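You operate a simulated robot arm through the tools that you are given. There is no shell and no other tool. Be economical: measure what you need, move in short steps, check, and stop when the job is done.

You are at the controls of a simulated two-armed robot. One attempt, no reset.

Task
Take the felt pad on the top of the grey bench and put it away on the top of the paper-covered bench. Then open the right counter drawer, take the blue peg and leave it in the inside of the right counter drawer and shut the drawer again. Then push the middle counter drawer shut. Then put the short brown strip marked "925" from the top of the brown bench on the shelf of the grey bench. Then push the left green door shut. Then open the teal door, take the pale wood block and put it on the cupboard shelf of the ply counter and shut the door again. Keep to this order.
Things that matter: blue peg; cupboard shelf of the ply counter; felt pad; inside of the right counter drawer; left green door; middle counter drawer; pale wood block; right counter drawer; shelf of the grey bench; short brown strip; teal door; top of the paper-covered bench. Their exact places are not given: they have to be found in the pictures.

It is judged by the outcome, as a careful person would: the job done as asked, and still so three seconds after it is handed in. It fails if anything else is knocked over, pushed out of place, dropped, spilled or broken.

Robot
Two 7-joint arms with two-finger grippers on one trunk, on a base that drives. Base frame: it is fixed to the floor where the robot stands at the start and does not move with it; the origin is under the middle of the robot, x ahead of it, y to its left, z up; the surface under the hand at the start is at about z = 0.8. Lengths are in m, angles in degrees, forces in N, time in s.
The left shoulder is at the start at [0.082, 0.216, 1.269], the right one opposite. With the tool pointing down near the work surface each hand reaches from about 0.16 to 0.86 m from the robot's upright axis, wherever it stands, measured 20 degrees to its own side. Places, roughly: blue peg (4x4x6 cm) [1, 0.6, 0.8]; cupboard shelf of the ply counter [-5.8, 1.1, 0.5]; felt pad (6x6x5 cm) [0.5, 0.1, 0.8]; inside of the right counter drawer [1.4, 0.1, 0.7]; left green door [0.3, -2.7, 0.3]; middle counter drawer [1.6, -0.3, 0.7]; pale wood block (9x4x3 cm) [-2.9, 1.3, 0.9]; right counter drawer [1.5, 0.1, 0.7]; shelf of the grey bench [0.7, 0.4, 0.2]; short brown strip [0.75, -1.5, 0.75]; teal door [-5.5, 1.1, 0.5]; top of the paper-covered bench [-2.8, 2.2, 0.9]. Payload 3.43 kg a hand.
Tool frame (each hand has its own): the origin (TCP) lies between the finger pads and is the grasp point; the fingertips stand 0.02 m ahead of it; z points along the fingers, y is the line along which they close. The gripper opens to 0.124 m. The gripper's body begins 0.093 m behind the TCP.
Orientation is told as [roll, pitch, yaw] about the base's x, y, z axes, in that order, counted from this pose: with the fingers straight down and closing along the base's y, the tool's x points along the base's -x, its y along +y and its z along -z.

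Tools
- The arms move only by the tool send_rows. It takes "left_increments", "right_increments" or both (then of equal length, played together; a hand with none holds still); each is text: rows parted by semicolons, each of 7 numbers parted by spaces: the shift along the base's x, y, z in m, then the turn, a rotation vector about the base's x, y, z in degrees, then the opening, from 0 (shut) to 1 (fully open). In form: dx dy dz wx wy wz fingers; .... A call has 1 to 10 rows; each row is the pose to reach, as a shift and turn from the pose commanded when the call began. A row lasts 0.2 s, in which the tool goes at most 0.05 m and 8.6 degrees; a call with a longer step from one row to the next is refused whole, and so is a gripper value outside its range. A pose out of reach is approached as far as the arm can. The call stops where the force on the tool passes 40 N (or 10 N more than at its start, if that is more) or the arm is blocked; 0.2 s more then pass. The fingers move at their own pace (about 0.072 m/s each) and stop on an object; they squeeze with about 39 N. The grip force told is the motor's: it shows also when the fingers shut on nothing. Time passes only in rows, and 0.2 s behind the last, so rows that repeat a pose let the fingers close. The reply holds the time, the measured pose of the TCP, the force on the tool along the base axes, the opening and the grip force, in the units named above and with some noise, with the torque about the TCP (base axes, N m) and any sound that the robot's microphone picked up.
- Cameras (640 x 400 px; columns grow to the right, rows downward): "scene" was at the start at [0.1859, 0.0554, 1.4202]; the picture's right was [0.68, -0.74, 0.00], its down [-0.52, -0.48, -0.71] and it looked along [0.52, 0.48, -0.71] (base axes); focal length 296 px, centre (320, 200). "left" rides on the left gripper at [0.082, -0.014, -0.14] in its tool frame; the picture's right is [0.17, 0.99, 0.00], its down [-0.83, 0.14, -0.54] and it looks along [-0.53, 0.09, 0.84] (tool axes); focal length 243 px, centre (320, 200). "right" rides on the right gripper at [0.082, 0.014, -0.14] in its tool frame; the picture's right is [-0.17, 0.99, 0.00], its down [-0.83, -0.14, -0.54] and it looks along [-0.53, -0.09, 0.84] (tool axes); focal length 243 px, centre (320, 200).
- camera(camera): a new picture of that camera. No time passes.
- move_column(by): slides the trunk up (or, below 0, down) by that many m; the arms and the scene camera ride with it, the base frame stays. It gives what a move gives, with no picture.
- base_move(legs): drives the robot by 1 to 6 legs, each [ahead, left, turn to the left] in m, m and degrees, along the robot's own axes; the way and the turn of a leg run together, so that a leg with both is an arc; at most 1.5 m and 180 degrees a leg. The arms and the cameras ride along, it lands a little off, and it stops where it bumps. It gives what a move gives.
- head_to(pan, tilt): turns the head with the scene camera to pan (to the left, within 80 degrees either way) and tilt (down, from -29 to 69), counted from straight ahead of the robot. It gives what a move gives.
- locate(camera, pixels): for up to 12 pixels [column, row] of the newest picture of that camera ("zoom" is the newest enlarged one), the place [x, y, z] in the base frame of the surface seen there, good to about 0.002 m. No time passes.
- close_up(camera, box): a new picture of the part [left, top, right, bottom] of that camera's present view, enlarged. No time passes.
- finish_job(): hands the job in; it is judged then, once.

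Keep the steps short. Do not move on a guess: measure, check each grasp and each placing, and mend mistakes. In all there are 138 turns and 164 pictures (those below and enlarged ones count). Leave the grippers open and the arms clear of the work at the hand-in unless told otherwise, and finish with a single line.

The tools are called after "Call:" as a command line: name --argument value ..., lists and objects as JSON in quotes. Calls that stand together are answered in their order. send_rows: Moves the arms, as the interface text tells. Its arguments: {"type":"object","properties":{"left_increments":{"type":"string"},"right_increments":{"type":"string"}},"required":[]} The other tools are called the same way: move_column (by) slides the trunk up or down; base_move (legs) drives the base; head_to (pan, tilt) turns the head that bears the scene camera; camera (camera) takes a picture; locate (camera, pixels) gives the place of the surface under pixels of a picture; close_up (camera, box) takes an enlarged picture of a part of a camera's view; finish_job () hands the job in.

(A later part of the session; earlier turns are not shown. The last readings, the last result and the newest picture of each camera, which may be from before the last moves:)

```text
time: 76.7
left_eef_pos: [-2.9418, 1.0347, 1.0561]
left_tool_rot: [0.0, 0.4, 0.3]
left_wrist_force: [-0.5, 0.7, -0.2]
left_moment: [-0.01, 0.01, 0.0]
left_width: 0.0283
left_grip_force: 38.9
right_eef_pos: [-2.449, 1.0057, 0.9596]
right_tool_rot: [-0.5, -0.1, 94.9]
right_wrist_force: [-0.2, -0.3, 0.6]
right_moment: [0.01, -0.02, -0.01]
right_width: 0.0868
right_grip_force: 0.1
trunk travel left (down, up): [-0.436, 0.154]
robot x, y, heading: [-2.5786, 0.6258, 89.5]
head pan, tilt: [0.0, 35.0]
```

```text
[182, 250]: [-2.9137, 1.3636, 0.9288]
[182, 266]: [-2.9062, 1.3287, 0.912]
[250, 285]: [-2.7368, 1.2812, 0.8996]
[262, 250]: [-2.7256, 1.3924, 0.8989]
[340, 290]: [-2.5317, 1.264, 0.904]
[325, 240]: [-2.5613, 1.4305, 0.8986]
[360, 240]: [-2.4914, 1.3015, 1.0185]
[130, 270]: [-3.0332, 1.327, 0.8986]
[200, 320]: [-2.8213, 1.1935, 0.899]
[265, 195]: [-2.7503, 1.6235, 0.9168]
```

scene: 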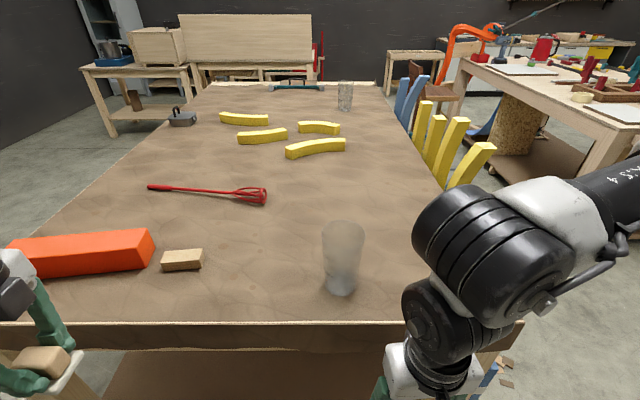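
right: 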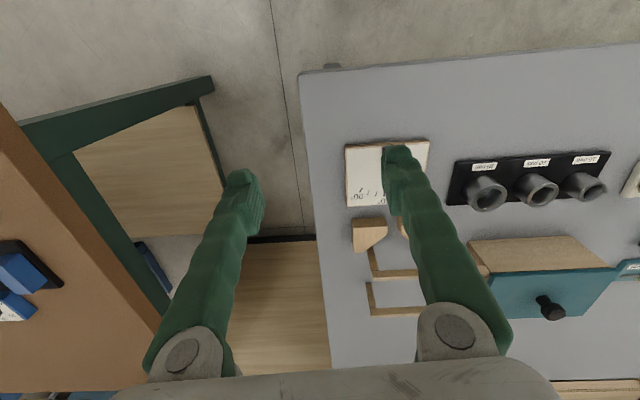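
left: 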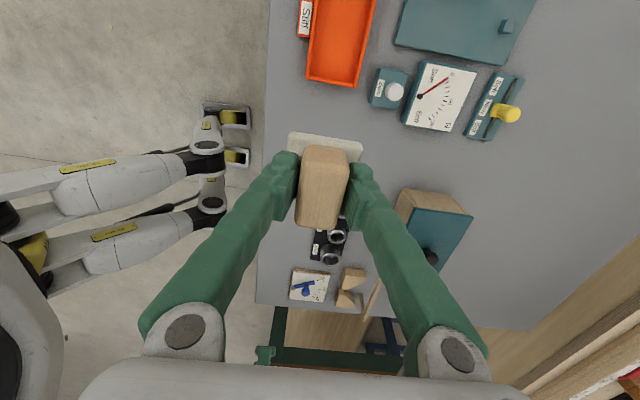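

I'll set the pad at about [-2.74,1.36], where the surface is z 0.899. First I'll move over it.

Call:
send_rows --left_increments "0.022 0.036 0 0 0 0 0; 0.044 0.072 0 0 0 0 0; 0.066 0.108 0 0 0 0 0; 0.088 0.144 0 0 0 0 0; 0.11 0.18 0 0 0 0 0; 0.132 0.216 0 0 0 0 0; 0.154 0.252 -0.01 0 0 0 0; 0.176 0.288 -0.02 0 0 0 0; 0.2 0.32 -0.04 0 0 0 0; 0.2 0.325 -0.07 0 0 0 0"

Call:
camera --camera "scene"

```text
time: 78.9
left_eef_pos: [-2.8721, 1.2461, 1.011]
left_tool_rot: [-0.1, 0.4, 0.4]
left_wrist_force: [0.0, -0.1, 0.0]
left_moment: [0.0, 0.0, 0.0]
left_width: 0.029
left_grip_force: 38.9
left hand out of reach, approached as far as the arm can: row 5, 6, 7, 8, 9, 10
right_eef_pos: [-2.4502, 1.0062, 0.9579]
right_tool_rot: [-0.6, 0.0, 94.9]
right_wrist_force: [-0.8, 0.3, 0.9]
right_moment: [0.0, 0.0, -0.02]
right_width: 0.0868
right_grip_force: 0.1
trunk travel left (down, up): [-0.436, 0.154]
robot x, y, heading: [-2.5758, 0.6254, 89.8]
head pan, tilt: [0.0, 35.0]
```

```text
133 pictures are left
```

scene: 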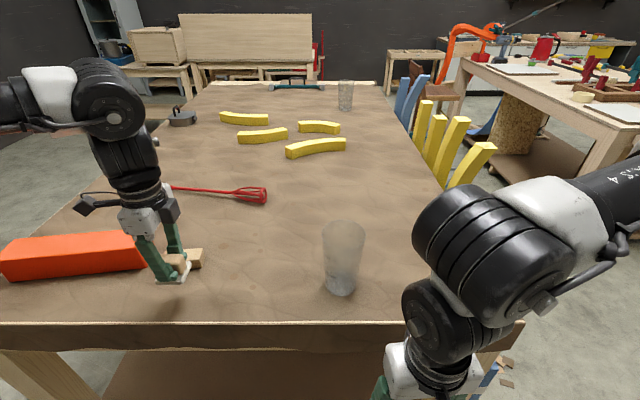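

The hand fell short. I'll bring the command back to where the hand really is, then let the base make up the rest.

Call:
send_rows --left_increments "-0.034 -0.03 0.006 0 0 0 0; -0.067 -0.06 0.012 0 0 0 0; -0.1 -0.09 0.02 0 0 0 0; -0.133 -0.12 0.025 0 0 0 0; -0.133 -0.13 0.025 0 0 0 0"

Call:
base_move --legs '[[0.1, -0.13, 0]]'

Call:
camera --camera "scene"

Call:
camera --camera "left"

```text
time: 80.1
left_eef_pos: [-3.014, 1.1138, 1.0381]
left_tool_rot: [-0.1, 0.4, 0.3]
left_wrist_force: [0.3, 0.0, -0.4]
left_moment: [-0.03, 0.0, 0.0]
left_width: 0.0287
left_grip_force: 39.0
right_eef_pos: [-2.4476, 1.0059, 0.9582]
right_tool_rot: [-0.5, 0.1, 94.9]
right_wrist_force: [-0.7, -0.3, 0.1]
right_moment: [-0.02, -0.01, 0.02]
right_width: 0.0868
right_grip_force: 0.0
trunk travel left (down, up): [-0.436, 0.154]
robot x, y, heading: [-2.5783, 0.6278, 89.8]
head pan, tilt: [0.0, 35.0]
```

```text
time: 82.5
left_eef_pos: [-2.8841, 1.2142, 1.0382]
left_tool_rot: [0.0, 0.5, 0.3]
left_wrist_force: [0.0, -1.0, -0.3]
left_moment: [-0.02, -0.03, 0.0]
left_width: 0.0284
left_grip_force: 39.1
right_eef_pos: [-2.3198, 1.1054, 0.9601]
right_tool_rot: [-0.5, -0.1, 94.8]
right_wrist_force: [0.4, -0.6, 0.2]
right_moment: [0.0, 0.01, 0.0]
right_width: 0.0866
right_grip_force: 0.0
trunk travel left (down, up): [-0.436, 0.154]
robot x, y, heading: [-2.4499, 0.7277, 89.7]
head pan, tilt: [0.0, 35.0]
```

```text
132 pictures are left
```

scene: 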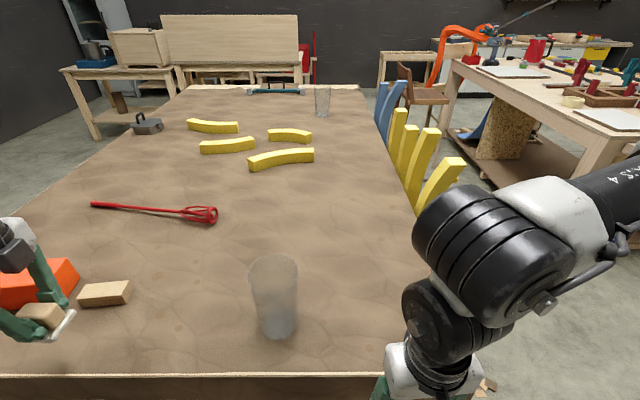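

```text
131 pictures are left
```

left: 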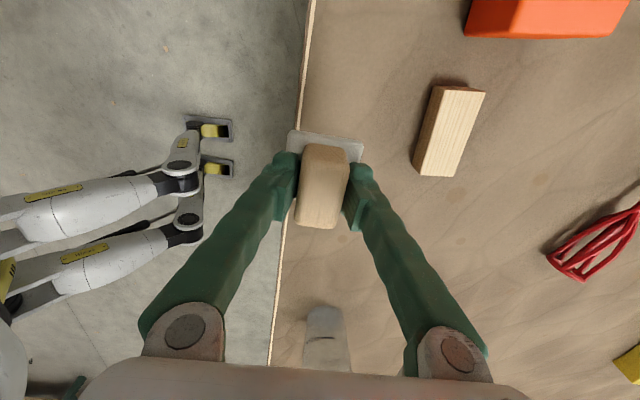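

The hand is now at [-2.884,1.214]. I'll move to about [-2.745,1.33] (in reach relative to the robot) and lower a bit.

Call:
send_rows --left_increments "0.03 0.025 0 0 0 0 0; 0.06 0.05 0 0 0 0 0; 0.09 0.075 0 0 0 0 0; 0.12 0.1 -0.01 0 0 0 0; 0.139 0.116 -0.03 0 0 0 0; 0.139 0.116 -0.06 0 0 0 0; 0.139 0.116 -0.06 0 0 0 0"

Call:
camera --camera "scene"

```text
time: 84.1
left_eef_pos: [-2.7451, 1.3291, 0.978]
left_tool_rot: [0.0, 0.4, 0.4]
left_wrist_force: [0.3, -0.2, -0.7]
left_moment: [0.01, 0.02, -0.02]
left_width: 0.0286
left_grip_force: 38.5
right_eef_pos: [-2.3192, 1.107, 0.9598]
right_tool_rot: [-0.5, 0.1, 94.8]
right_wrist_force: [0.0, -0.2, 0.4]
right_moment: [0.04, 0.01, 0.02]
right_width: 0.087
right_grip_force: 0.0
trunk travel left (down, up): [-0.436, 0.154]
robot x, y, heading: [-2.4475, 0.7267, 89.6]
head pan, tilt: [0.0, 35.0]
```

```text
130 pictures are left
```

scene: 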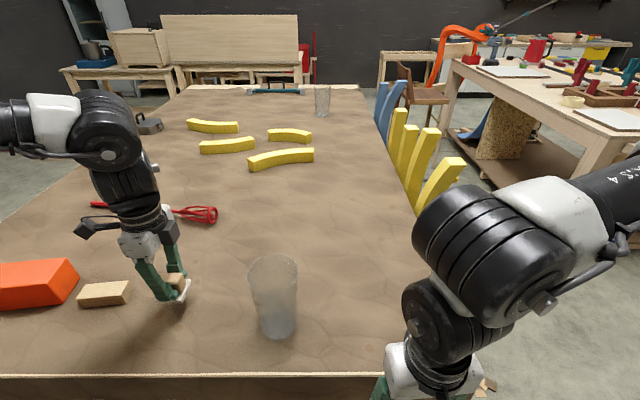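

Clear of the glass and block. I'll lower slowly to contact, TCP about 0.935.

Call:
send_rows --left_increments "0 0 -0.02 0 0 0 0; 0 0 -0.032 0 0 0 0; 0 0 -0.038 0 0 0 0; 0 0 -0.041 0 0 0 0; 0 0 -0.043 0 0 0 0"

Call:
camera --camera "left"

Call:
close_up --camera "scene" --box '[100, 240, 260, 340]'

```text
time: 85.3
left_eef_pos: [-2.7442, 1.3298, 0.9365]
left_tool_rot: [0.2, 0.4, 0.3]
left_wrist_force: [-1.2, -0.8, 8.4]
left_moment: [-0.3, -0.15, -0.04]
left_width: 0.0284
left_grip_force: 39.6
right_eef_pos: [-2.3203, 1.1052, 0.9589]
right_tool_rot: [-0.6, 0.0, 94.9]
right_wrist_force: [0.1, -0.6, -0.5]
right_moment: [0.0, -0.01, -0.02]
right_width: 0.0868
right_grip_force: 0.1
trunk travel left (down, up): [-0.436, 0.154]
robot x, y, heading: [-2.4501, 0.7247, 89.7]
head pan, tilt: [0.0, 35.0]
```

```text
129 pictures are left
```

left: 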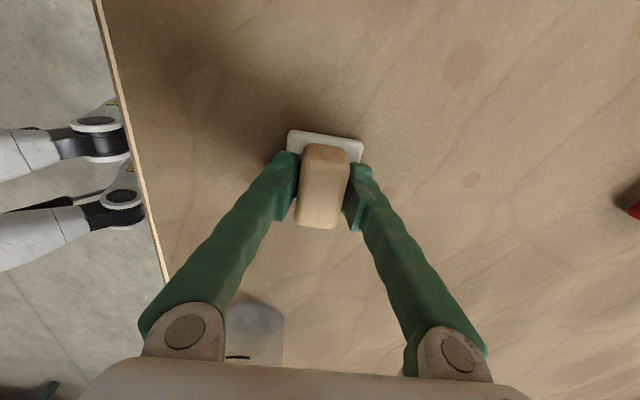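

```text
4.00 times, centred on (180, 290) of scene
```

zoom: 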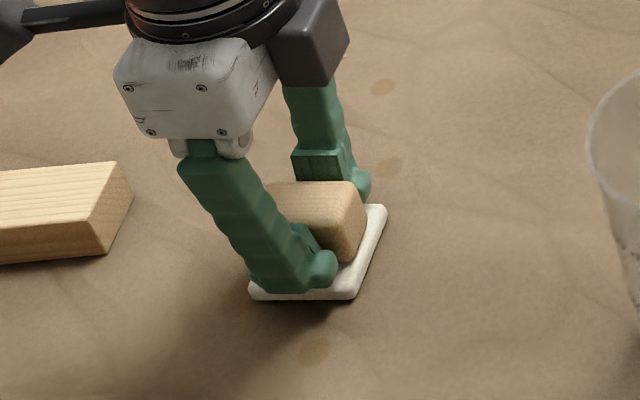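

It is seated (8 N up-force). I'll open, rise straight up, and check.

Call:
send_rows --left_increments "0 0 0 0 0 0 0.45; 0 0 0 0 0 0 0.45; 0 0 0.03 0 0 0 0.45; 0 0 0.07 0 0 0 0.45; 0 0 0.115 0 0 0 0.45; -0.04 -0.03 0.12 0 0 0 0.45; -0.08 -0.06 0.12 0 0 0 0.45; -0.12 -0.09 0.12 0 0 0 0.45"

Call:
camera --camera "scene"

Call:
camera --camera "left"

```text
refused: row 6 steps farther than a row can; nothing moved
```

```text
127 pictures are left
```

scene: 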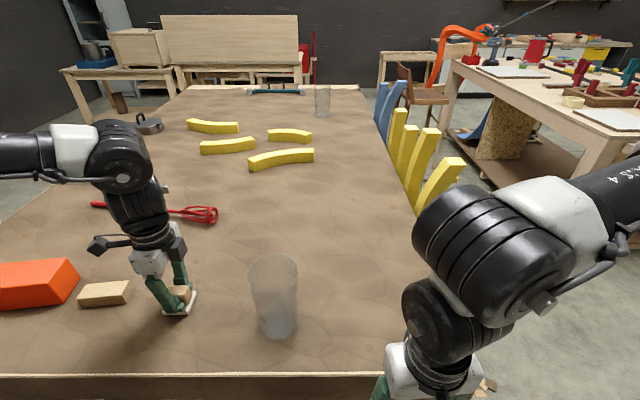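

```text
126 pictures are left
```

left: 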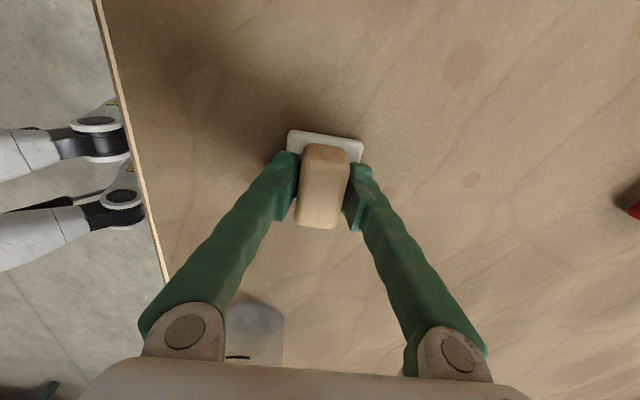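

Call:
send_rows --left_increments "0 0 0 0 0 0 0.45; 0 0 0 0 0 0 0.45; 0 0 0.03 0 0 0 0.45; 0 0 0.07 0 0 0 0.45; 0 0 0.115 0 0 0 0.45; -0.035 -0.026 0.12 0 0 0 0.45; -0.07 -0.052 0.12 0 0 0 0.45; -0.105 -0.078 0.12 0 0 0 0.45; -0.14 -0.104 0.12 0 0 0 0.45; -0.17 -0.13 0.12 0 0 0 0.45"

Call:
camera --camera "scene"

```text
time: 87.5
left_eef_pos: [-2.915, 1.1982, 1.0557]
left_tool_rot: [0.2, 0.3, 0.3]
left_wrist_force: [-0.3, -0.7, -0.3]
left_moment: [0.03, -0.01, -0.05]
left_width: 0.0559
left_grip_force: 0.1
right_eef_pos: [-2.321, 1.1048, 0.9599]
right_tool_rot: [-0.6, 0.0, 94.9]
right_wrist_force: [-0.2, 0.0, 0.0]
right_moment: [0.03, -0.03, 0.01]
right_width: 0.087
right_grip_force: 0.1
trunk travel left (down, up): [-0.436, 0.154]
robot x, y, heading: [-2.4486, 0.7272, 89.9]
head pan, tilt: [0.0, 35.0]
```

```text
125 pictures are left
```

scene: 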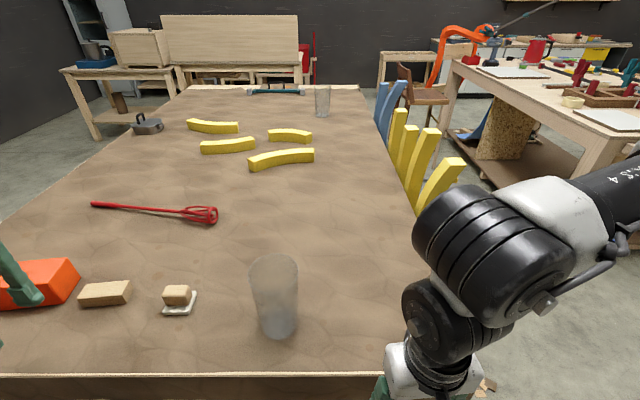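

The pad stands on the paper-covered bench. Next are the drawers. I'll back off and tuck the left hand in, then turn toward the gap left of the grey bench.

Call:
base_move --legs '[[-0.45, 0, 0], [0, 0, -53]]'

Call:
head_to --pan 0 --tilt 20

Call:
camera --camera "scene"

```text
time: 94.0
left_eef_pos: [-2.3558, 0.9295, 1.0568]
left_tool_rot: [0.1, 0.4, -52.8]
left_wrist_force: [-0.8, 0.7, -0.2]
left_moment: [-0.02, 0.0, -0.01]
left_width: 0.0558
left_grip_force: 0.0
right_eef_pos: [-2.0712, 0.3975, 0.959]
right_tool_rot: [-0.6, -0.1, 41.7]
right_wrist_force: [0.6, -0.1, 0.4]
right_moment: [0.0, -0.02, -0.01]
right_width: 0.0868
right_grip_force: 0.1
trunk travel left (down, up): [-0.436, 0.154]
robot x, y, heading: [-2.4498, 0.2739, 36.5]
head pan, tilt: [0.0, 35.0]
```

```text
time: 94.7
left_eef_pos: [-2.3536, 0.9298, 1.0562]
left_tool_rot: [-0.1, 0.4, -52.8]
left_wrist_force: [1.2, -0.4, 0.4]
left_moment: [0.01, 0.0, 0.01]
left_width: 0.056
left_grip_force: 0.0
right_eef_pos: [-2.0714, 0.3981, 0.9578]
right_tool_rot: [-0.5, -0.1, 41.8]
right_wrist_force: [0.2, 0.0, 0.2]
right_moment: [0.03, -0.02, -0.03]
right_width: 0.0871
right_grip_force: 0.1
trunk travel left (down, up): [-0.436, 0.154]
robot x, y, heading: [-2.4515, 0.2715, 36.6]
head pan, tilt: [0.0, 20.0]
```

```text
124 pictures are left
```

scene: 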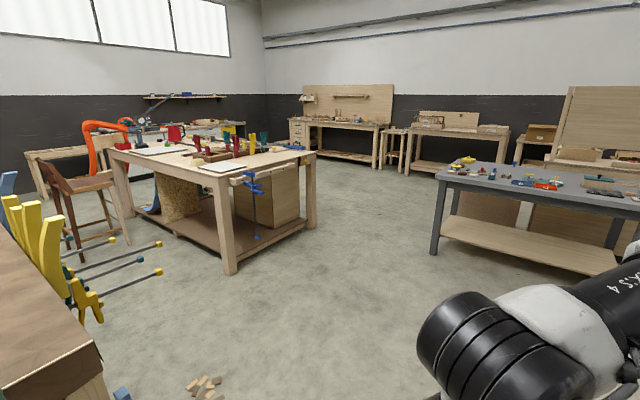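

I'll measure the gap and the benches beyond.

Call:
locate --camera "scene" --pixels '[[228, 265], [312, 225], [434, 250], [448, 165], [350, 160], [390, 165], [440, 170], [500, 175], [380, 300], [570, 155], [400, 210], [230, 170]]'

Call:
send_rows --left_increments "0.02 -0.035 0 0 0 0 0.45; 0.04 -0.07 0 0 0 0 0.45; 0.05 -0.11 0 0 0 0 0.45; 0.06 -0.15 0 0 0 0 0.45; 0.06 -0.19 0 0 0 0 0.45"

```text
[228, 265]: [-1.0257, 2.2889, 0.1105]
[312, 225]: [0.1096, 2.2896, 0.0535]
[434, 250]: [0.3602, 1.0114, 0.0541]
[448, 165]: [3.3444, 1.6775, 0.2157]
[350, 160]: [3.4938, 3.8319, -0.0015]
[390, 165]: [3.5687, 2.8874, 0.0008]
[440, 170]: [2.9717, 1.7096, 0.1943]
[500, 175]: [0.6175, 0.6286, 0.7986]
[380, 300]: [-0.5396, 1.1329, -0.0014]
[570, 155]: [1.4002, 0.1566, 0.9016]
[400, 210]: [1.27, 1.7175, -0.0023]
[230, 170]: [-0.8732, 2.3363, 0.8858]
```

```text
time: 95.9
left_eef_pos: [-2.2961, 0.7369, 1.055]
left_tool_rot: [0.0, 0.3, -52.8]
left_wrist_force: [0.6, -0.5, -0.2]
left_moment: [0.02, 0.0, -0.02]
left_width: 0.0558
left_grip_force: 0.1
right_eef_pos: [-2.0717, 0.3971, 0.959]
right_tool_rot: [-0.5, 0.0, 41.7]
right_wrist_force: [0.8, -0.2, -0.2]
right_moment: [-0.01, -0.03, 0.04]
right_width: 0.0868
right_grip_force: 0.0
trunk travel left (down, up): [-0.436, 0.154]
robot x, y, heading: [-2.4534, 0.2736, 36.4]
head pan, tilt: [0.0, 20.0]
```

The gap is y 1.05–2.29, and the wall bench front is at x≈3. I'll drive through at y≈1.65 to x≈1.2 and look at the counter.

Call:
base_move --legs '[[0, 0, -3.8], [1.3, 0, 0], [1.25, 0, 0], [0, 0, -32.6], [1.5, 0, 0], [0, 0, -50]]'

Call:
head_to --pan -10 --tilt 25

Call:
camera --camera "scene"

```text
time: 125.9
left_eef_pos: [1.6885, 1.3893, 1.0557]
left_tool_rot: [0.0, 0.4, -142.4]
left_wrist_force: [0.3, -0.1, -0.5]
left_moment: [-0.01, 0.03, -0.01]
left_width: 0.0556
left_grip_force: 0.1
right_eef_pos: [1.3483, 1.1638, 0.9585]
right_tool_rot: [-0.5, 0.0, -48.0]
right_wrist_force: [-0.4, -0.2, 0.8]
right_moment: [0.0, -0.02, 0.03]
right_width: 0.0868
right_grip_force: 0.1
trunk travel left (down, up): [-0.436, 0.154]
robot x, y, heading: [1.2178, 1.545, -52.9]
head pan, tilt: [0.0, 20.0]
```

```text
time: 126.7
left_eef_pos: [1.689, 1.3887, 1.0566]
left_tool_rot: [0.0, 0.5, -142.5]
left_wrist_force: [0.6, -0.3, -0.8]
left_moment: [0.0, 0.03, -0.01]
left_width: 0.0558
left_grip_force: 0.1
right_eef_pos: [1.3497, 1.1637, 0.9587]
right_tool_rot: [-0.4, 0.0, -47.9]
right_wrist_force: [0.1, -0.1, -0.1]
right_moment: [-0.04, 0.01, -0.02]
right_width: 0.0865
right_grip_force: 0.0
trunk travel left (down, up): [-0.436, 0.154]
robot x, y, heading: [1.2219, 1.5428, -53.0]
head pan, tilt: [-10.0, 25.0]
```

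```text
123 pictures are left
```

scene: 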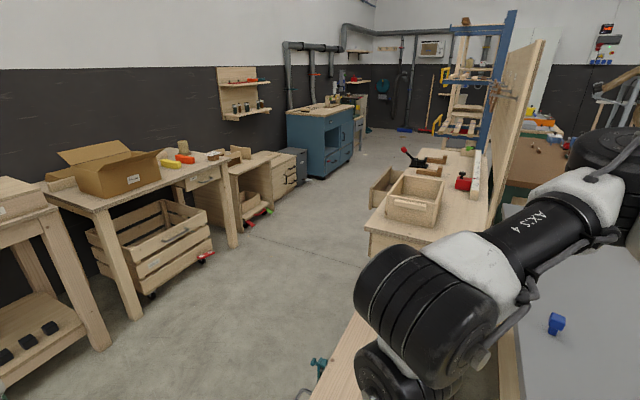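

I see the counter with an open drawer at (383,190) and the blue peg at (556,322). There's also a low board close ahead at (345,360). I'll measure them.

Call:
locate --camera "scene" --pixels '[[375, 215], [383, 182], [372, 235], [368, 250], [440, 240], [345, 360], [556, 322], [318, 368], [235, 245], [205, 265], [300, 275], [272, 205]]'

Call:
head_to --pan -10 --tilt 55

Call:
camera --camera "scene"

```text
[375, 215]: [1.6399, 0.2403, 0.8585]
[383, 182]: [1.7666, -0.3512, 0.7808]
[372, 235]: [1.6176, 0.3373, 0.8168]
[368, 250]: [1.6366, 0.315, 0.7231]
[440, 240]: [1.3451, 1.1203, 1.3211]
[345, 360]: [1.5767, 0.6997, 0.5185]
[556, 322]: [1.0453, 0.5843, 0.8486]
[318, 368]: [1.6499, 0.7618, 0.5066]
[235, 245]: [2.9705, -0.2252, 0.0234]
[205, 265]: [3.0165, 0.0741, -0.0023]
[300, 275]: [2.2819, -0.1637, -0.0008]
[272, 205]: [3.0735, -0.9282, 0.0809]
```

```text
time: 127.6
left_eef_pos: [1.69, 1.3897, 1.0541]
left_tool_rot: [0.0, 0.4, -142.5]
left_wrist_force: [-0.4, 0.7, -0.5]
left_moment: [-0.02, -0.03, 0.01]
left_width: 0.0558
left_grip_force: 0.0
right_eef_pos: [1.3479, 1.1642, 0.9581]
right_tool_rot: [-0.5, 0.0, -47.9]
right_wrist_force: [-0.3, -0.1, 0.4]
right_moment: [0.03, 0.02, 0.05]
right_width: 0.0868
right_grip_force: 0.1
trunk travel left (down, up): [-0.436, 0.154]
robot x, y, heading: [1.2213, 1.5463, -53.0]
head pan, tilt: [-10.0, 55.0]
```

```text
122 pictures are left
```

scene: 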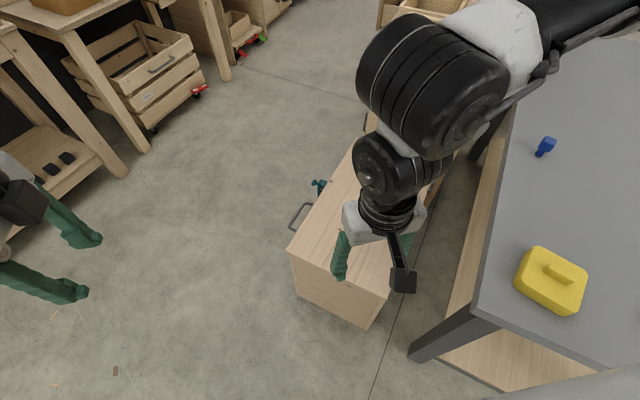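

A low wooden box stands between me and the counter. I'll measure its extents to stay clear.

Call:
locate --camera "scene" --pixels '[[290, 250], [297, 215], [320, 185], [368, 325], [400, 250], [372, 125], [545, 147], [130, 170], [205, 85], [415, 345]]'

Call:
base_move --legs '[[0, 0, 53], [1.05, 0, 0]]'

Call:
head_to --pan -75 --tilt 35

Call:
camera --camera "scene"

```text
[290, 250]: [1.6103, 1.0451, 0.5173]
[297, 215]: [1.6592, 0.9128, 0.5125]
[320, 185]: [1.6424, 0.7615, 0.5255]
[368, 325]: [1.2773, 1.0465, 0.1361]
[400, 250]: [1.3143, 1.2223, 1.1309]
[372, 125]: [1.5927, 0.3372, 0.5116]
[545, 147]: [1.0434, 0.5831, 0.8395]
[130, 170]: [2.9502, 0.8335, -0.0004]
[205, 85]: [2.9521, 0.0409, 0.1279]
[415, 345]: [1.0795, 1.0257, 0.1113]
```

```text
time: 137.3
left_eef_pos: [2.6393, 1.8297, 1.0553]
left_tool_rot: [0.0, 0.5, -89.1]
left_wrist_force: [0.3, 0.7, -0.5]
left_moment: [0.0, 0.01, 0.01]
left_width: 0.0558
left_grip_force: 0.0
right_eef_pos: [2.6188, 1.4208, 0.9595]
right_tool_rot: [-0.5, -0.1, 5.4]
right_wrist_force: [0.4, -0.7, -0.4]
right_moment: [-0.02, -0.01, -0.02]
right_width: 0.0868
right_grip_force: 0.0
trunk travel left (down, up): [-0.436, 0.154]
robot x, y, heading: [2.2363, 1.5488, 0.6]
head pan, tilt: [-10.0, 55.0]
```

```text
time: 138.7
left_eef_pos: [2.6398, 1.8298, 1.0552]
left_tool_rot: [0.0, 0.4, -89.1]
left_wrist_force: [-0.6, 0.5, 0.0]
left_moment: [0.0, 0.01, 0.01]
left_width: 0.0557
left_grip_force: 0.1
right_eef_pos: [2.6182, 1.4216, 0.9602]
right_tool_rot: [-0.4, 0.0, 5.3]
right_wrist_force: [-1.6, 0.6, -0.1]
right_moment: [-0.04, 0.0, 0.02]
right_width: 0.087
right_grip_force: 0.1
trunk travel left (down, up): [-0.436, 0.154]
robot x, y, heading: [2.2407, 1.5487, 0.1]
head pan, tilt: [-75.0, 35.0]
```

```text
121 pictures are left
```

scene: 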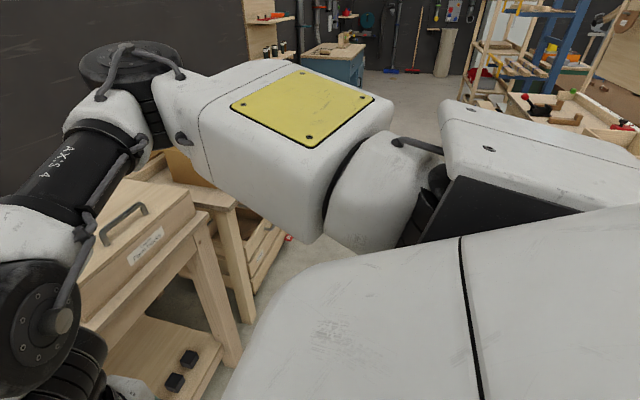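

I'll turn right 90° to look down the corridor before driving along it.

Call:
base_move --legs '[[0, 0, -90]]'

Call:
head_to --pan -25 --tilt 32

Call:
camera --camera "scene"

```text
time: 144.4
left_eef_pos: [2.5105, 1.1412, 1.0559]
left_tool_rot: [0.0, 0.4, 179.5]
left_wrist_force: [0.0, -0.8, -0.2]
left_moment: [0.0, -0.01, 0.03]
left_width: 0.0558
left_grip_force: 0.0
right_eef_pos: [2.1029, 1.1697, 0.9589]
right_tool_rot: [-0.5, 0.0, -85.8]
right_wrist_force: [-0.3, -0.3, -0.4]
right_moment: [0.01, 0.0, -0.02]
right_width: 0.0868
right_grip_force: 0.0
trunk travel left (down, up): [-0.436, 0.154]
robot x, y, heading: [2.2358, 1.5466, -91.0]
head pan, tilt: [-75.0, 35.0]
```

```text
time: 145.6
left_eef_pos: [2.5104, 1.1396, 1.0551]
left_tool_rot: [0.0, 0.3, 179.7]
left_wrist_force: [-0.1, -1.3, -0.1]
left_moment: [-0.03, 0.02, 0.05]
left_width: 0.0555
left_grip_force: 0.2
right_eef_pos: [2.1034, 1.1717, 0.9589]
right_tool_rot: [-0.5, 0.0, -85.9]
right_wrist_force: [0.0, 0.7, 0.0]
right_moment: [-0.02, 0.01, 0.03]
right_width: 0.0869
right_grip_force: 0.0
trunk travel left (down, up): [-0.436, 0.154]
robot x, y, heading: [2.2376, 1.5508, -91.0]
head pan, tilt: [-25.0, 32.0]
```

```text
120 pictures are left
```

scene: 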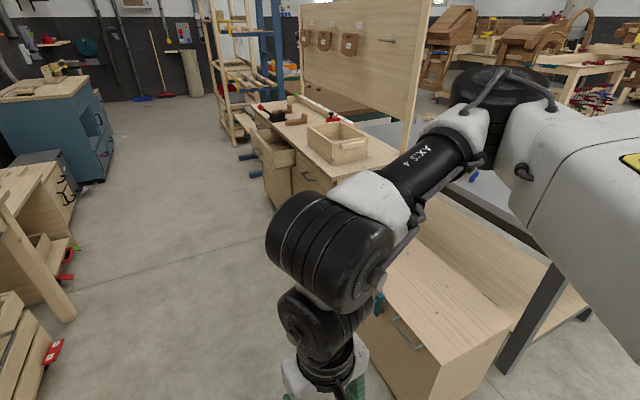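

The right drawer handle is at (308,175) and the middle drawer stands open at (275,145). I'll drive 1.1 m along and turn right to face the counter.

Call:
base_move --legs '[[1.15, 0, 0], [0, 0, -89]]'

Call:
head_to --pan 10 --tilt 45

Call:
camera --camera "scene"

```text
time: 157.8
left_eef_pos: [1.8237, 0.1333, 1.0554]
left_tool_rot: [-0.2, 0.4, 91.8]
left_wrist_force: [0.8, -0.3, 0.7]
left_moment: [0.0, -0.01, 0.01]
left_width: 0.0556
left_grip_force: 0.1
right_eef_pos: [1.8385, 0.5411, 0.9583]
right_tool_rot: [-0.5, 0.1, -173.6]
right_wrist_force: [0.2, 0.8, 0.0]
right_moment: [-0.02, 0.03, -0.02]
right_width: 0.087
right_grip_force: 0.0
trunk travel left (down, up): [-0.436, 0.154]
robot x, y, heading: [2.2184, 0.4209, -178.8]
head pan, tilt: [-25.0, 32.0]
```

```text
time: 158.8
left_eef_pos: [1.8234, 0.1325, 1.0559]
left_tool_rot: [-0.1, 0.4, 91.8]
left_wrist_force: [0.1, 0.0, -0.1]
left_moment: [0.01, 0.0, 0.02]
left_width: 0.0558
left_grip_force: 0.1
right_eef_pos: [1.8378, 0.5408, 0.9592]
right_tool_rot: [-0.5, 0.0, -173.6]
right_wrist_force: [0.2, -0.1, 1.0]
right_moment: [0.02, -0.03, -0.03]
right_width: 0.0867
right_grip_force: 0.0
trunk travel left (down, up): [-0.436, 0.154]
robot x, y, heading: [2.2206, 0.4214, -178.9]
head pan, tilt: [10.0, 45.0]
```

```text
119 pictures are left
```

scene: 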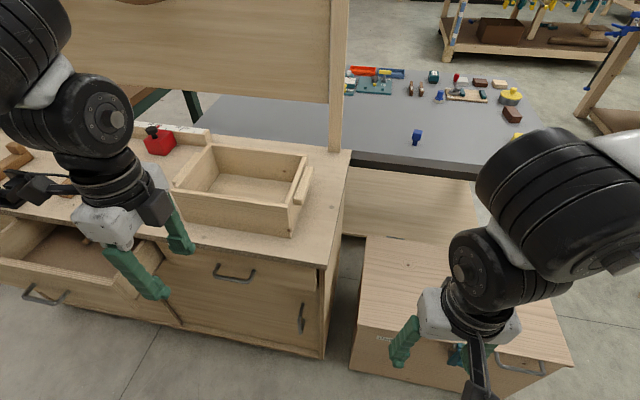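

I see the right drawer with a bar handle at (235,275). I'll zoom in and measure the handle.

Call:
close_up --camera "scene" --box '[140, 220, 340, 345]'

Call:
locate --camera "zoom" --pixels '[[248, 142], [365, 168], [250, 182], [305, 190], [355, 196], [300, 130], [300, 220], [520, 290], [300, 90], [560, 150], [105, 260], [440, 150]]'

```text
3.20 times, centred on (240, 282) of scene
```

zoom: 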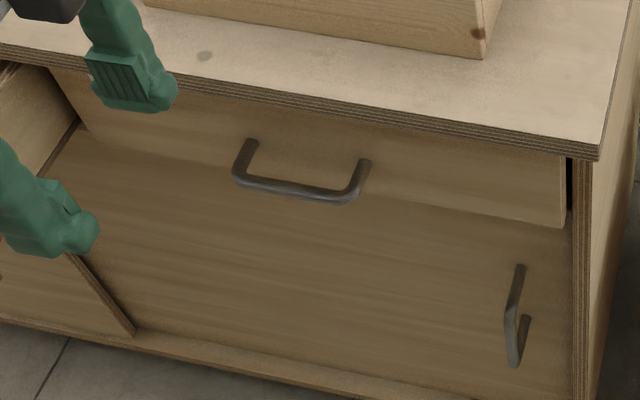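

```text
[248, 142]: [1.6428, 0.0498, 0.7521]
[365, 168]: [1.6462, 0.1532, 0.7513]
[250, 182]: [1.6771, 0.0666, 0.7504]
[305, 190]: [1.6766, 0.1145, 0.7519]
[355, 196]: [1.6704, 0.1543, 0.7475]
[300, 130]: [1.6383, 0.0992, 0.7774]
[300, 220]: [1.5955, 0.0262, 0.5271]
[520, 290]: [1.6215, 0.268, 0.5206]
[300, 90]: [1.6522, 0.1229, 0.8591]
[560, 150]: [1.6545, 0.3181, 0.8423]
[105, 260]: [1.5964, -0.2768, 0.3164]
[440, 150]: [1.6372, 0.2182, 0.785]
```

The handle bar is at x 1.677, z 0.752, y 0.05–0.155. The counter top overhangs to x 1.655. I'll tilt the left hand 45° toward the drawer and bring it to a pre-grasp 10 cm off the bar.

Call:
send_rows --left_increments "-0.005 -0.005 -0.035 0 8 0 0.5; -0.015 -0.01 -0.07 0 16 0 0.5; -0.03 -0.015 -0.105 0 24 0 0.5; -0.045 -0.02 -0.14 0 32 0 0.5; -0.06 -0.025 -0.175 0 40 0 0.5; -0.07 -0.028 -0.21 0 45 0 0.5; -0.076 -0.028 -0.234 0 45 0 0.5; -0.076 -0.028 -0.234 0 45 0 0.5"

Call:
camera --camera "left"

Call:
camera --camera "scene"

```text
time: 160.6
left_eef_pos: [1.7665, 0.1036, 0.8007]
left_tool_rot: [41.5, 4.7, 85.5]
left_wrist_force: [-4.3, -0.1, 4.9]
left_moment: [0.03, -0.77, 0.1]
left_width: 0.0618
left_grip_force: 0.1
left hand out of reach, approached as far as the arm can: row 2, 3, 4, 6
right_eef_pos: [1.8391, 0.5419, 0.9589]
right_tool_rot: [-0.5, 0.0, -173.6]
right_wrist_force: [0.2, 0.5, 0.5]
right_moment: [0.01, 0.0, 0.0]
right_width: 0.0869
right_grip_force: 0.1
trunk travel left (down, up): [-0.436, 0.154]
robot x, y, heading: [2.2211, 0.4216, -178.4]
head pan, tilt: [10.0, 45.0]
```

```text
117 pictures are left
```

left: 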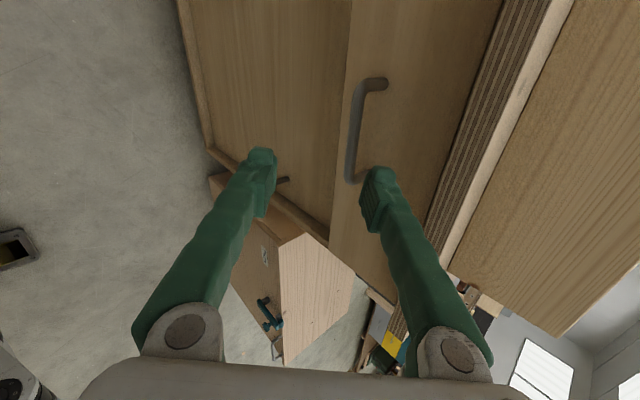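

```text
116 pictures are left
```

scene: 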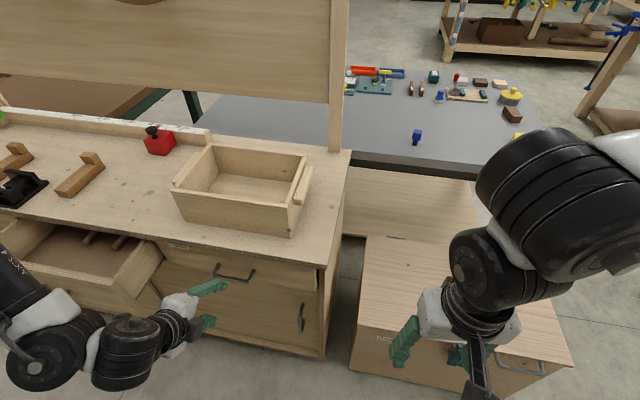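

The hand is near, but 3 cm off with a little force. I'll hold for a moment to see whether it settles, and look at the forearm near the middle drawer.

Call:
send_rows --left_increments "0 0 0 0 0 0 0.28; 0 0 0 0 0 0 0.28; 0 0 0 0 0 0 0.28"

Call:
head_to --pan 35 --tilt 55

Call:
camera --camera "scene"

```text
time: 161.4
left_eef_pos: [1.7468, 0.1039, 0.8194]
left_tool_rot: [45.0, -1.0, 91.6]
left_wrist_force: [0.6, 0.7, -0.3]
left_moment: [-0.04, 0.0, 0.0]
left_width: 0.0348
left_grip_force: 0.1
right_eef_pos: [1.8384, 0.5419, 0.9589]
right_tool_rot: [-0.6, 0.0, -173.7]
right_wrist_force: [0.1, -0.5, 0.4]
right_moment: [0.02, 0.02, 0.01]
right_width: 0.0866
right_grip_force: 0.2
trunk travel left (down, up): [-0.436, 0.154]
robot x, y, heading: [2.218, 0.4187, -178.7]
head pan, tilt: [10.0, 45.0]
```

```text
time: 162.3
left_eef_pos: [1.747, 0.1036, 0.8188]
left_tool_rot: [44.9, -1.0, 91.5]
left_wrist_force: [0.0, 0.2, -0.6]
left_moment: [-0.02, 0.01, 0.0]
left_width: 0.0343
left_grip_force: 0.1
right_eef_pos: [1.8382, 0.5421, 0.9593]
right_tool_rot: [-0.6, 0.0, -173.6]
right_wrist_force: [0.0, 0.3, -0.4]
right_moment: [0.0, -0.01, -0.03]
right_width: 0.0866
right_grip_force: 0.0
trunk travel left (down, up): [-0.436, 0.154]
robot x, y, heading: [2.2233, 0.423, -178.8]
head pan, tilt: [35.0, 55.0]
```

```text
115 pictures are left
```

scene: 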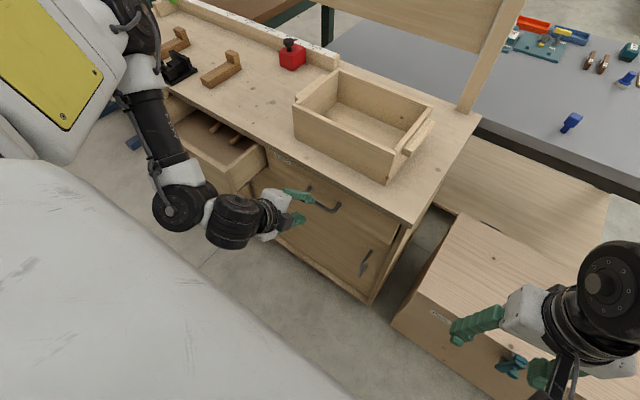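

It settled exactly. I'll advance 9 cm along the fingers and close on the bar.

Call:
send_rows --left_increments "-0.02 0 -0.02 0 0 0 0.28; -0.04 0 -0.04 0 0 0 0.28; -0.055 0 -0.053 0 0 0 0.28; -0.063 0 -0.06 0 0 0 0.28; -0.063 0 -0.06 0 0 0 0.28; -0.063 0 -0.06 0 0 0 0; -0.063 0 -0.06 0 0 0 0; -0.063 0 -0.06 0 0 0 0"

Call:
camera --camera "left"

```text
time: 164.1
left_eef_pos: [1.6894, 0.1056, 0.762]
left_tool_rot: [44.9, -0.9, 91.7]
left_wrist_force: [24.5, -1.3, 15.0]
left_moment: [-0.18, -0.12, -0.16]
left_width: 0.006
left_grip_force: 34.3
right_eef_pos: [1.8423, 0.5413, 0.9606]
right_tool_rot: [-0.5, 0.0, -173.5]
right_wrist_force: [0.4, 0.2, -0.5]
right_moment: [0.02, 0.03, -0.01]
right_width: 0.0866
right_grip_force: 0.0
trunk travel left (down, up): [-0.436, 0.154]
robot x, y, heading: [2.2206, 0.4193, -178.7]
head pan, tilt: [35.0, 55.0]
```

```text
114 pictures are left
```

left: 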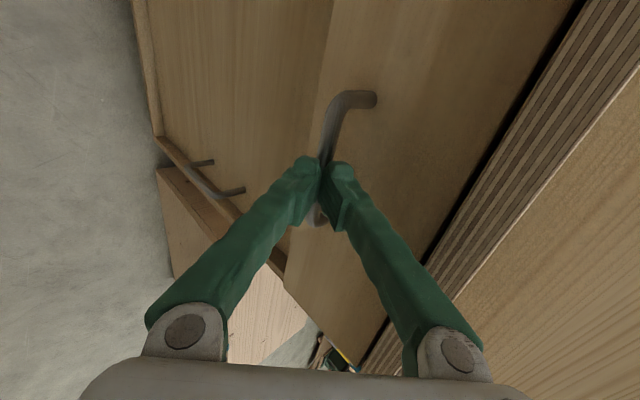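

The bar is gripped (6 mm). I'll pull straight out along +x slowly.

Call:
send_rows --left_increments "0.015 0 0.001 0 0 0 0; 0.03 0 0.001 0 0 0 0; 0.05 0 0.001 0 0 0 0; 0.07 0 0.001 0 0 0 0; 0.09 0 0.001 0 0 0 0; 0.11 0 0.001 0 0 0 0; 0.13 0 0.001 0 0 0 0; 0.13 0 0.001 0 0 0 0"

Call:
camera --camera "scene"

```text
time: 165.9
left_eef_pos: [1.7539, 0.0876, 0.7892]
left_tool_rot: [44.6, -1.0, 91.5]
left_wrist_force: [0.0, 0.3, -0.5]
left_moment: [-0.01, 0.01, 0.02]
left_width: 0.0003
left_grip_force: 34.3
left hand out of reach, approached as far as the arm can: row 3, 4, 5, 6, 7, 8
right_eef_pos: [1.8388, 0.5412, 0.9591]
right_tool_rot: [-0.6, 0.0, -173.7]
right_wrist_force: [-0.4, -0.9, -0.4]
right_moment: [0.01, 0.04, 0.0]
right_width: 0.0866
right_grip_force: 0.1
trunk travel left (down, up): [-0.436, 0.154]
robot x, y, heading: [2.2227, 0.4169, -178.7]
head pan, tilt: [35.0, 55.0]
```

```text
113 pictures are left
```

scene: 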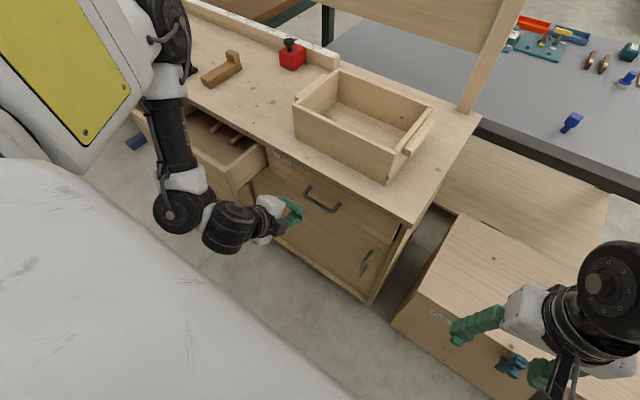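

The arm can't fold closer, and the bar slipped out. I'll regrip and pull by driving the base back instead. First I'll check where the handle is, and set up.

Call:
locate --camera "scene" --pixels '[[310, 195], [322, 206], [337, 209], [290, 165]]'

Call:
send_rows --left_increments "0 0.005 0.01 0 0 0 0.28; 0 0.012 0.022 0 0 0 0.28; -0.005 0.017 0.031 0 0 0 0.28; -0.005 0.017 0.031 0 0 0 0.28; -0.005 0.017 0.031 0 0 0 0.28"

```text
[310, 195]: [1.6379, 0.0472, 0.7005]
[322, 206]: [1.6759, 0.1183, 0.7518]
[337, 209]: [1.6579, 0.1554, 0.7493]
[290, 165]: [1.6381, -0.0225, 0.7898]
```

```text
time: 167.1
left_eef_pos: [1.7514, 0.1069, 0.8186]
left_tool_rot: [44.9, -1.0, 91.6]
left_wrist_force: [-0.3, -0.3, -0.2]
left_moment: [0.02, 0.01, 0.03]
left_width: 0.0346
left_grip_force: 0.2
right_eef_pos: [1.8375, 0.5405, 0.9597]
right_tool_rot: [-0.6, 0.0, -173.5]
right_wrist_force: [0.3, 0.6, 0.2]
right_moment: [0.02, -0.01, 0.01]
right_width: 0.0867
right_grip_force: 0.0
trunk travel left (down, up): [-0.436, 0.154]
robot x, y, heading: [2.2216, 0.4244, -178.5]
head pan, tilt: [35.0, 55.0]
```

The drawer hasn't moved. I'll go in again, slightly deeper, and close.

Call:
send_rows --left_increments "-0.02 0 -0.018 0 0 0 0.28; -0.04 -0.001 -0.036 0 0 0 0.28; -0.058 -0.002 -0.052 0 0 0 0.28; -0.069 -0.002 -0.0625 0 0 0 0.28; -0.069 -0.002 -0.0625 0 0 0 0.28; -0.069 -0.002 -0.0625 0 0 0 0; -0.069 -0.002 -0.0625 0 0 0 0; -0.066 -0.002 -0.0625 0 0 0 0"

Call:
camera --camera "left"

```text
time: 168.9
left_eef_pos: [1.6839, 0.1064, 0.7559]
left_tool_rot: [44.8, -0.9, 91.6]
left_wrist_force: [-0.4, 0.9, -10.3]
left_moment: [-0.7, -0.08, -0.57]
left_width: 0.0112
left_grip_force: 45.2
right_eef_pos: [1.8377, 0.5408, 0.9579]
right_tool_rot: [-0.5, 0.1, -173.7]
right_wrist_force: [0.9, 0.0, 0.4]
right_moment: [0.01, -0.02, -0.01]
right_width: 0.0866
right_grip_force: 0.0
trunk travel left (down, up): [-0.436, 0.154]
robot x, y, heading: [2.2231, 0.4199, -178.6]
head pan, tilt: [35.0, 55.0]
```

```text
112 pictures are left
```

left: 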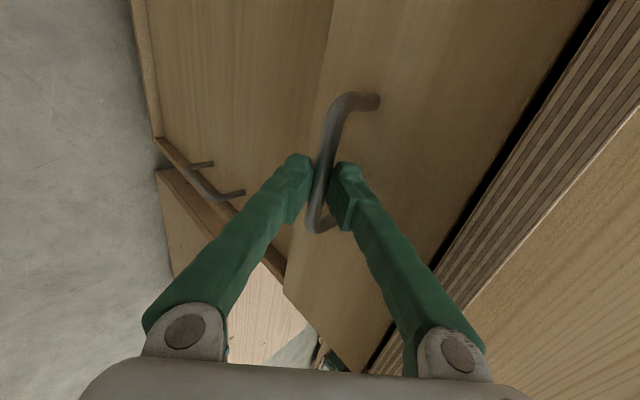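

Now a proper grip (11 mm bar). I'll drive back 0.22 m to pull the drawer.

Call:
base_move --legs '[[-0.22, 0, 0]]'

Call:
camera --camera "scene"

```text
time: 170.9
left_eef_pos: [1.9026, 0.1065, 0.7553]
left_tool_rot: [45.0, -1.0, 91.9]
left_wrist_force: [-1.0, -22.5, -10.3]
left_moment: [-1.1, -0.02, -0.13]
left_width: 0.0117
left_grip_force: 44.9
right_eef_pos: [2.0564, 0.5425, 0.9589]
right_tool_rot: [-0.7, 0.0, -173.4]
right_wrist_force: [0.3, -0.2, 0.0]
right_moment: [-0.01, 0.01, 0.01]
right_width: 0.0868
right_grip_force: 0.1
trunk travel left (down, up): [-0.436, 0.154]
robot x, y, heading: [2.4378, 0.4304, -178.5]
head pan, tilt: [35.0, 55.0]
```

```text
111 pictures are left
```

scene: 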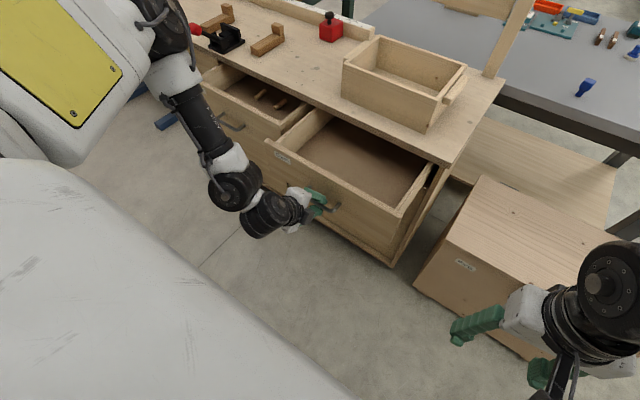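

The drawer is open 0.22 m. I'll release the bar and back the hand off along its fingers, then up.

Call:
send_rows --left_increments "0 0 0 0 0 0 0.35; 0 0 0 0 0 0 0.35; 0.02 0 0.02 0 0 0 0.35; 0.04 0 0.045 0 0 0 0.35; 0.05 0 0.085 0 0 0 0.35; 0.05 0 0.13 0 -8 0 0.35; 0.05 0 0.17 0 -16 0 0.35; 0.05 0 0.21 0 -24 0 0.35; 0.05 0 0.25 0 -32 0 0.35; 0.05 0 0.28 0 -40 0 0.35"

Call:
camera --camera "scene"

```text
time: 173.1
left_eef_pos: [1.9512, 0.1083, 1.037]
left_tool_rot: [4.9, 0.7, 92.2]
left_wrist_force: [0.2, -0.3, 0.3]
left_moment: [0.0, -0.01, -0.01]
left_width: 0.0434
left_grip_force: 0.2
left hand out of reach, approached as far as the arm can: row 6
right_eef_pos: [2.0567, 0.5459, 0.9581]
right_tool_rot: [-0.4, 0.1, -173.4]
right_wrist_force: [0.1, 0.9, -0.4]
right_moment: [-0.01, -0.03, 0.02]
right_width: 0.087
right_grip_force: 0.0
trunk travel left (down, up): [-0.436, 0.154]
robot x, y, heading: [2.4423, 0.4268, -178.7]
head pan, tilt: [35.0, 55.0]
```

```text
110 pictures are left
```

scene: 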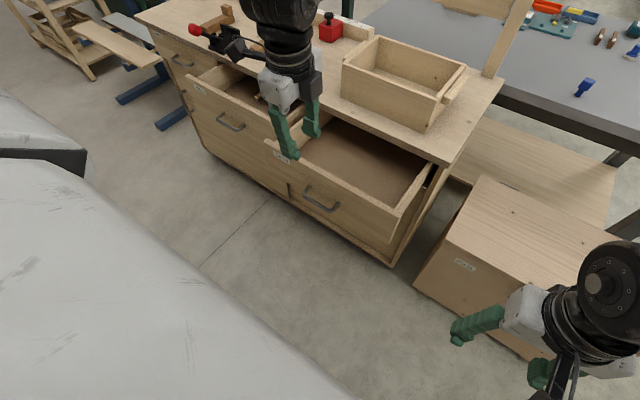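

I'll measure the drawer's inside, then drive around to the +y side of the grey bench for the peg.

Call:
locate --camera "scene" --pixels '[[370, 160], [400, 180], [350, 200], [395, 205], [430, 175], [318, 165], [320, 205], [230, 120], [340, 130]]'

Call:
base_move --legs '[[0, -1.1, 0], [1.0, 0, 0], [0.64, 0, 0], [0, 0, 88.7]]'

Call:
head_to --pan 10 --tilt 45

Call:
camera --camera "scene"

```text
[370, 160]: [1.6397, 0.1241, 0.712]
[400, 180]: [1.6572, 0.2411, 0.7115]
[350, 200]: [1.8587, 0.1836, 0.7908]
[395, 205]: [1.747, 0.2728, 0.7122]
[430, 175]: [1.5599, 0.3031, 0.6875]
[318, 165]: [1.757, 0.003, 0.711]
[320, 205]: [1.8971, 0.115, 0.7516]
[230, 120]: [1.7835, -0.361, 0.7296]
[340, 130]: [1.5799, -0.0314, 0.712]
```

```text
time: 202.8
left_eef_pos: [1.042, 0.8551, 1.0364]
left_tool_rot: [5.0, 0.6, -176.9]
left_wrist_force: [0.6, 0.4, -0.8]
left_moment: [-0.03, -0.01, -0.01]
left_width: 0.0434
left_grip_force: 0.1
right_eef_pos: [0.6023, 0.9543, 0.9592]
right_tool_rot: [-0.7, 0.0, -82.3]
right_wrist_force: [0.3, -0.1, 0.4]
right_moment: [0.0, 0.0, 0.03]
right_width: 0.0871
right_grip_force: 0.0
trunk travel left (down, up): [-0.436, 0.154]
robot x, y, heading: [0.711, 1.3387, -87.3]
head pan, tilt: [35.0, 55.0]
```

```text
time: 203.7
left_eef_pos: [1.0413, 0.8558, 1.0358]
left_tool_rot: [5.1, 0.6, -177.0]
left_wrist_force: [1.3, -0.6, 0.0]
left_moment: [-0.01, 0.02, 0.01]
left_width: 0.0431
left_grip_force: 0.0
right_eef_pos: [0.6028, 0.954, 0.9599]
right_tool_rot: [-0.6, -0.1, -82.3]
right_wrist_force: [-0.3, 0.3, -0.6]
right_moment: [-0.01, -0.01, -0.01]
right_width: 0.0869
right_grip_force: 0.0
trunk travel left (down, up): [-0.436, 0.154]
robot x, y, heading: [0.7147, 1.3392, -87.4]
head pan, tilt: [10.0, 45.0]
```

```text
109 pictures are left
```

scene: 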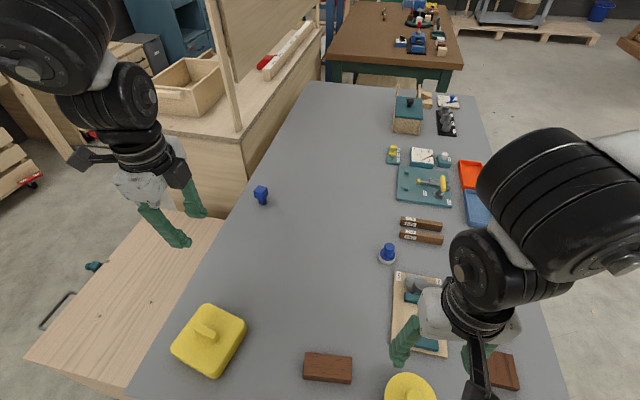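

Peg is at (261,194), in front of the left hand. I'll zoom in and measure.

Call:
close_up --camera "scene" --box '[235, 175, 295, 215]'

Call:
locate --camera "zoom" --pixels '[[230, 170], [280, 120], [330, 180], [300, 200], [290, 290], [220, 220], [240, 160]]'

Call:
close_up --camera "left" --box '[200, 20, 440, 170]'

```text
10.00 times, centred on (265, 195) of scene
```

zoom: 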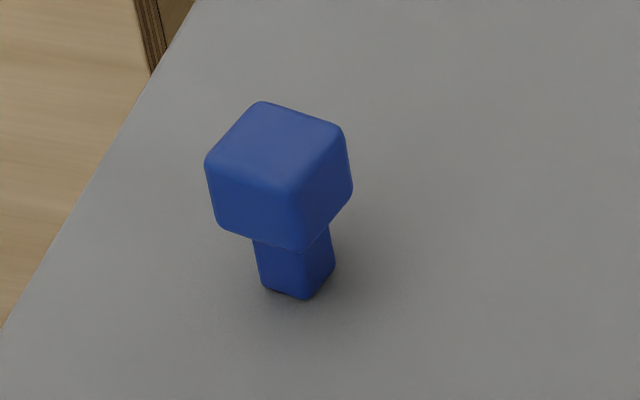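

```text
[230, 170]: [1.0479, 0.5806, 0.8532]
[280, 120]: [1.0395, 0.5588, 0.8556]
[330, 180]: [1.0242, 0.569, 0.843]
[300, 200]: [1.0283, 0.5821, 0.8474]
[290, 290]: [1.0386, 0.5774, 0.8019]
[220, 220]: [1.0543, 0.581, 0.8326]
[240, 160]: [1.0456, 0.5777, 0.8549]
```

```text
2.67 times, centred on (320, 95) of left
```

zoom: 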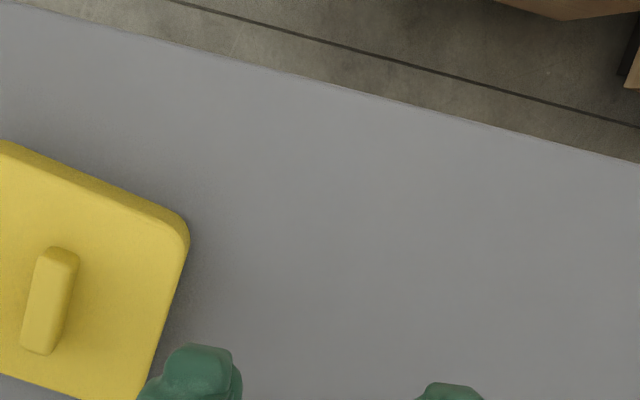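

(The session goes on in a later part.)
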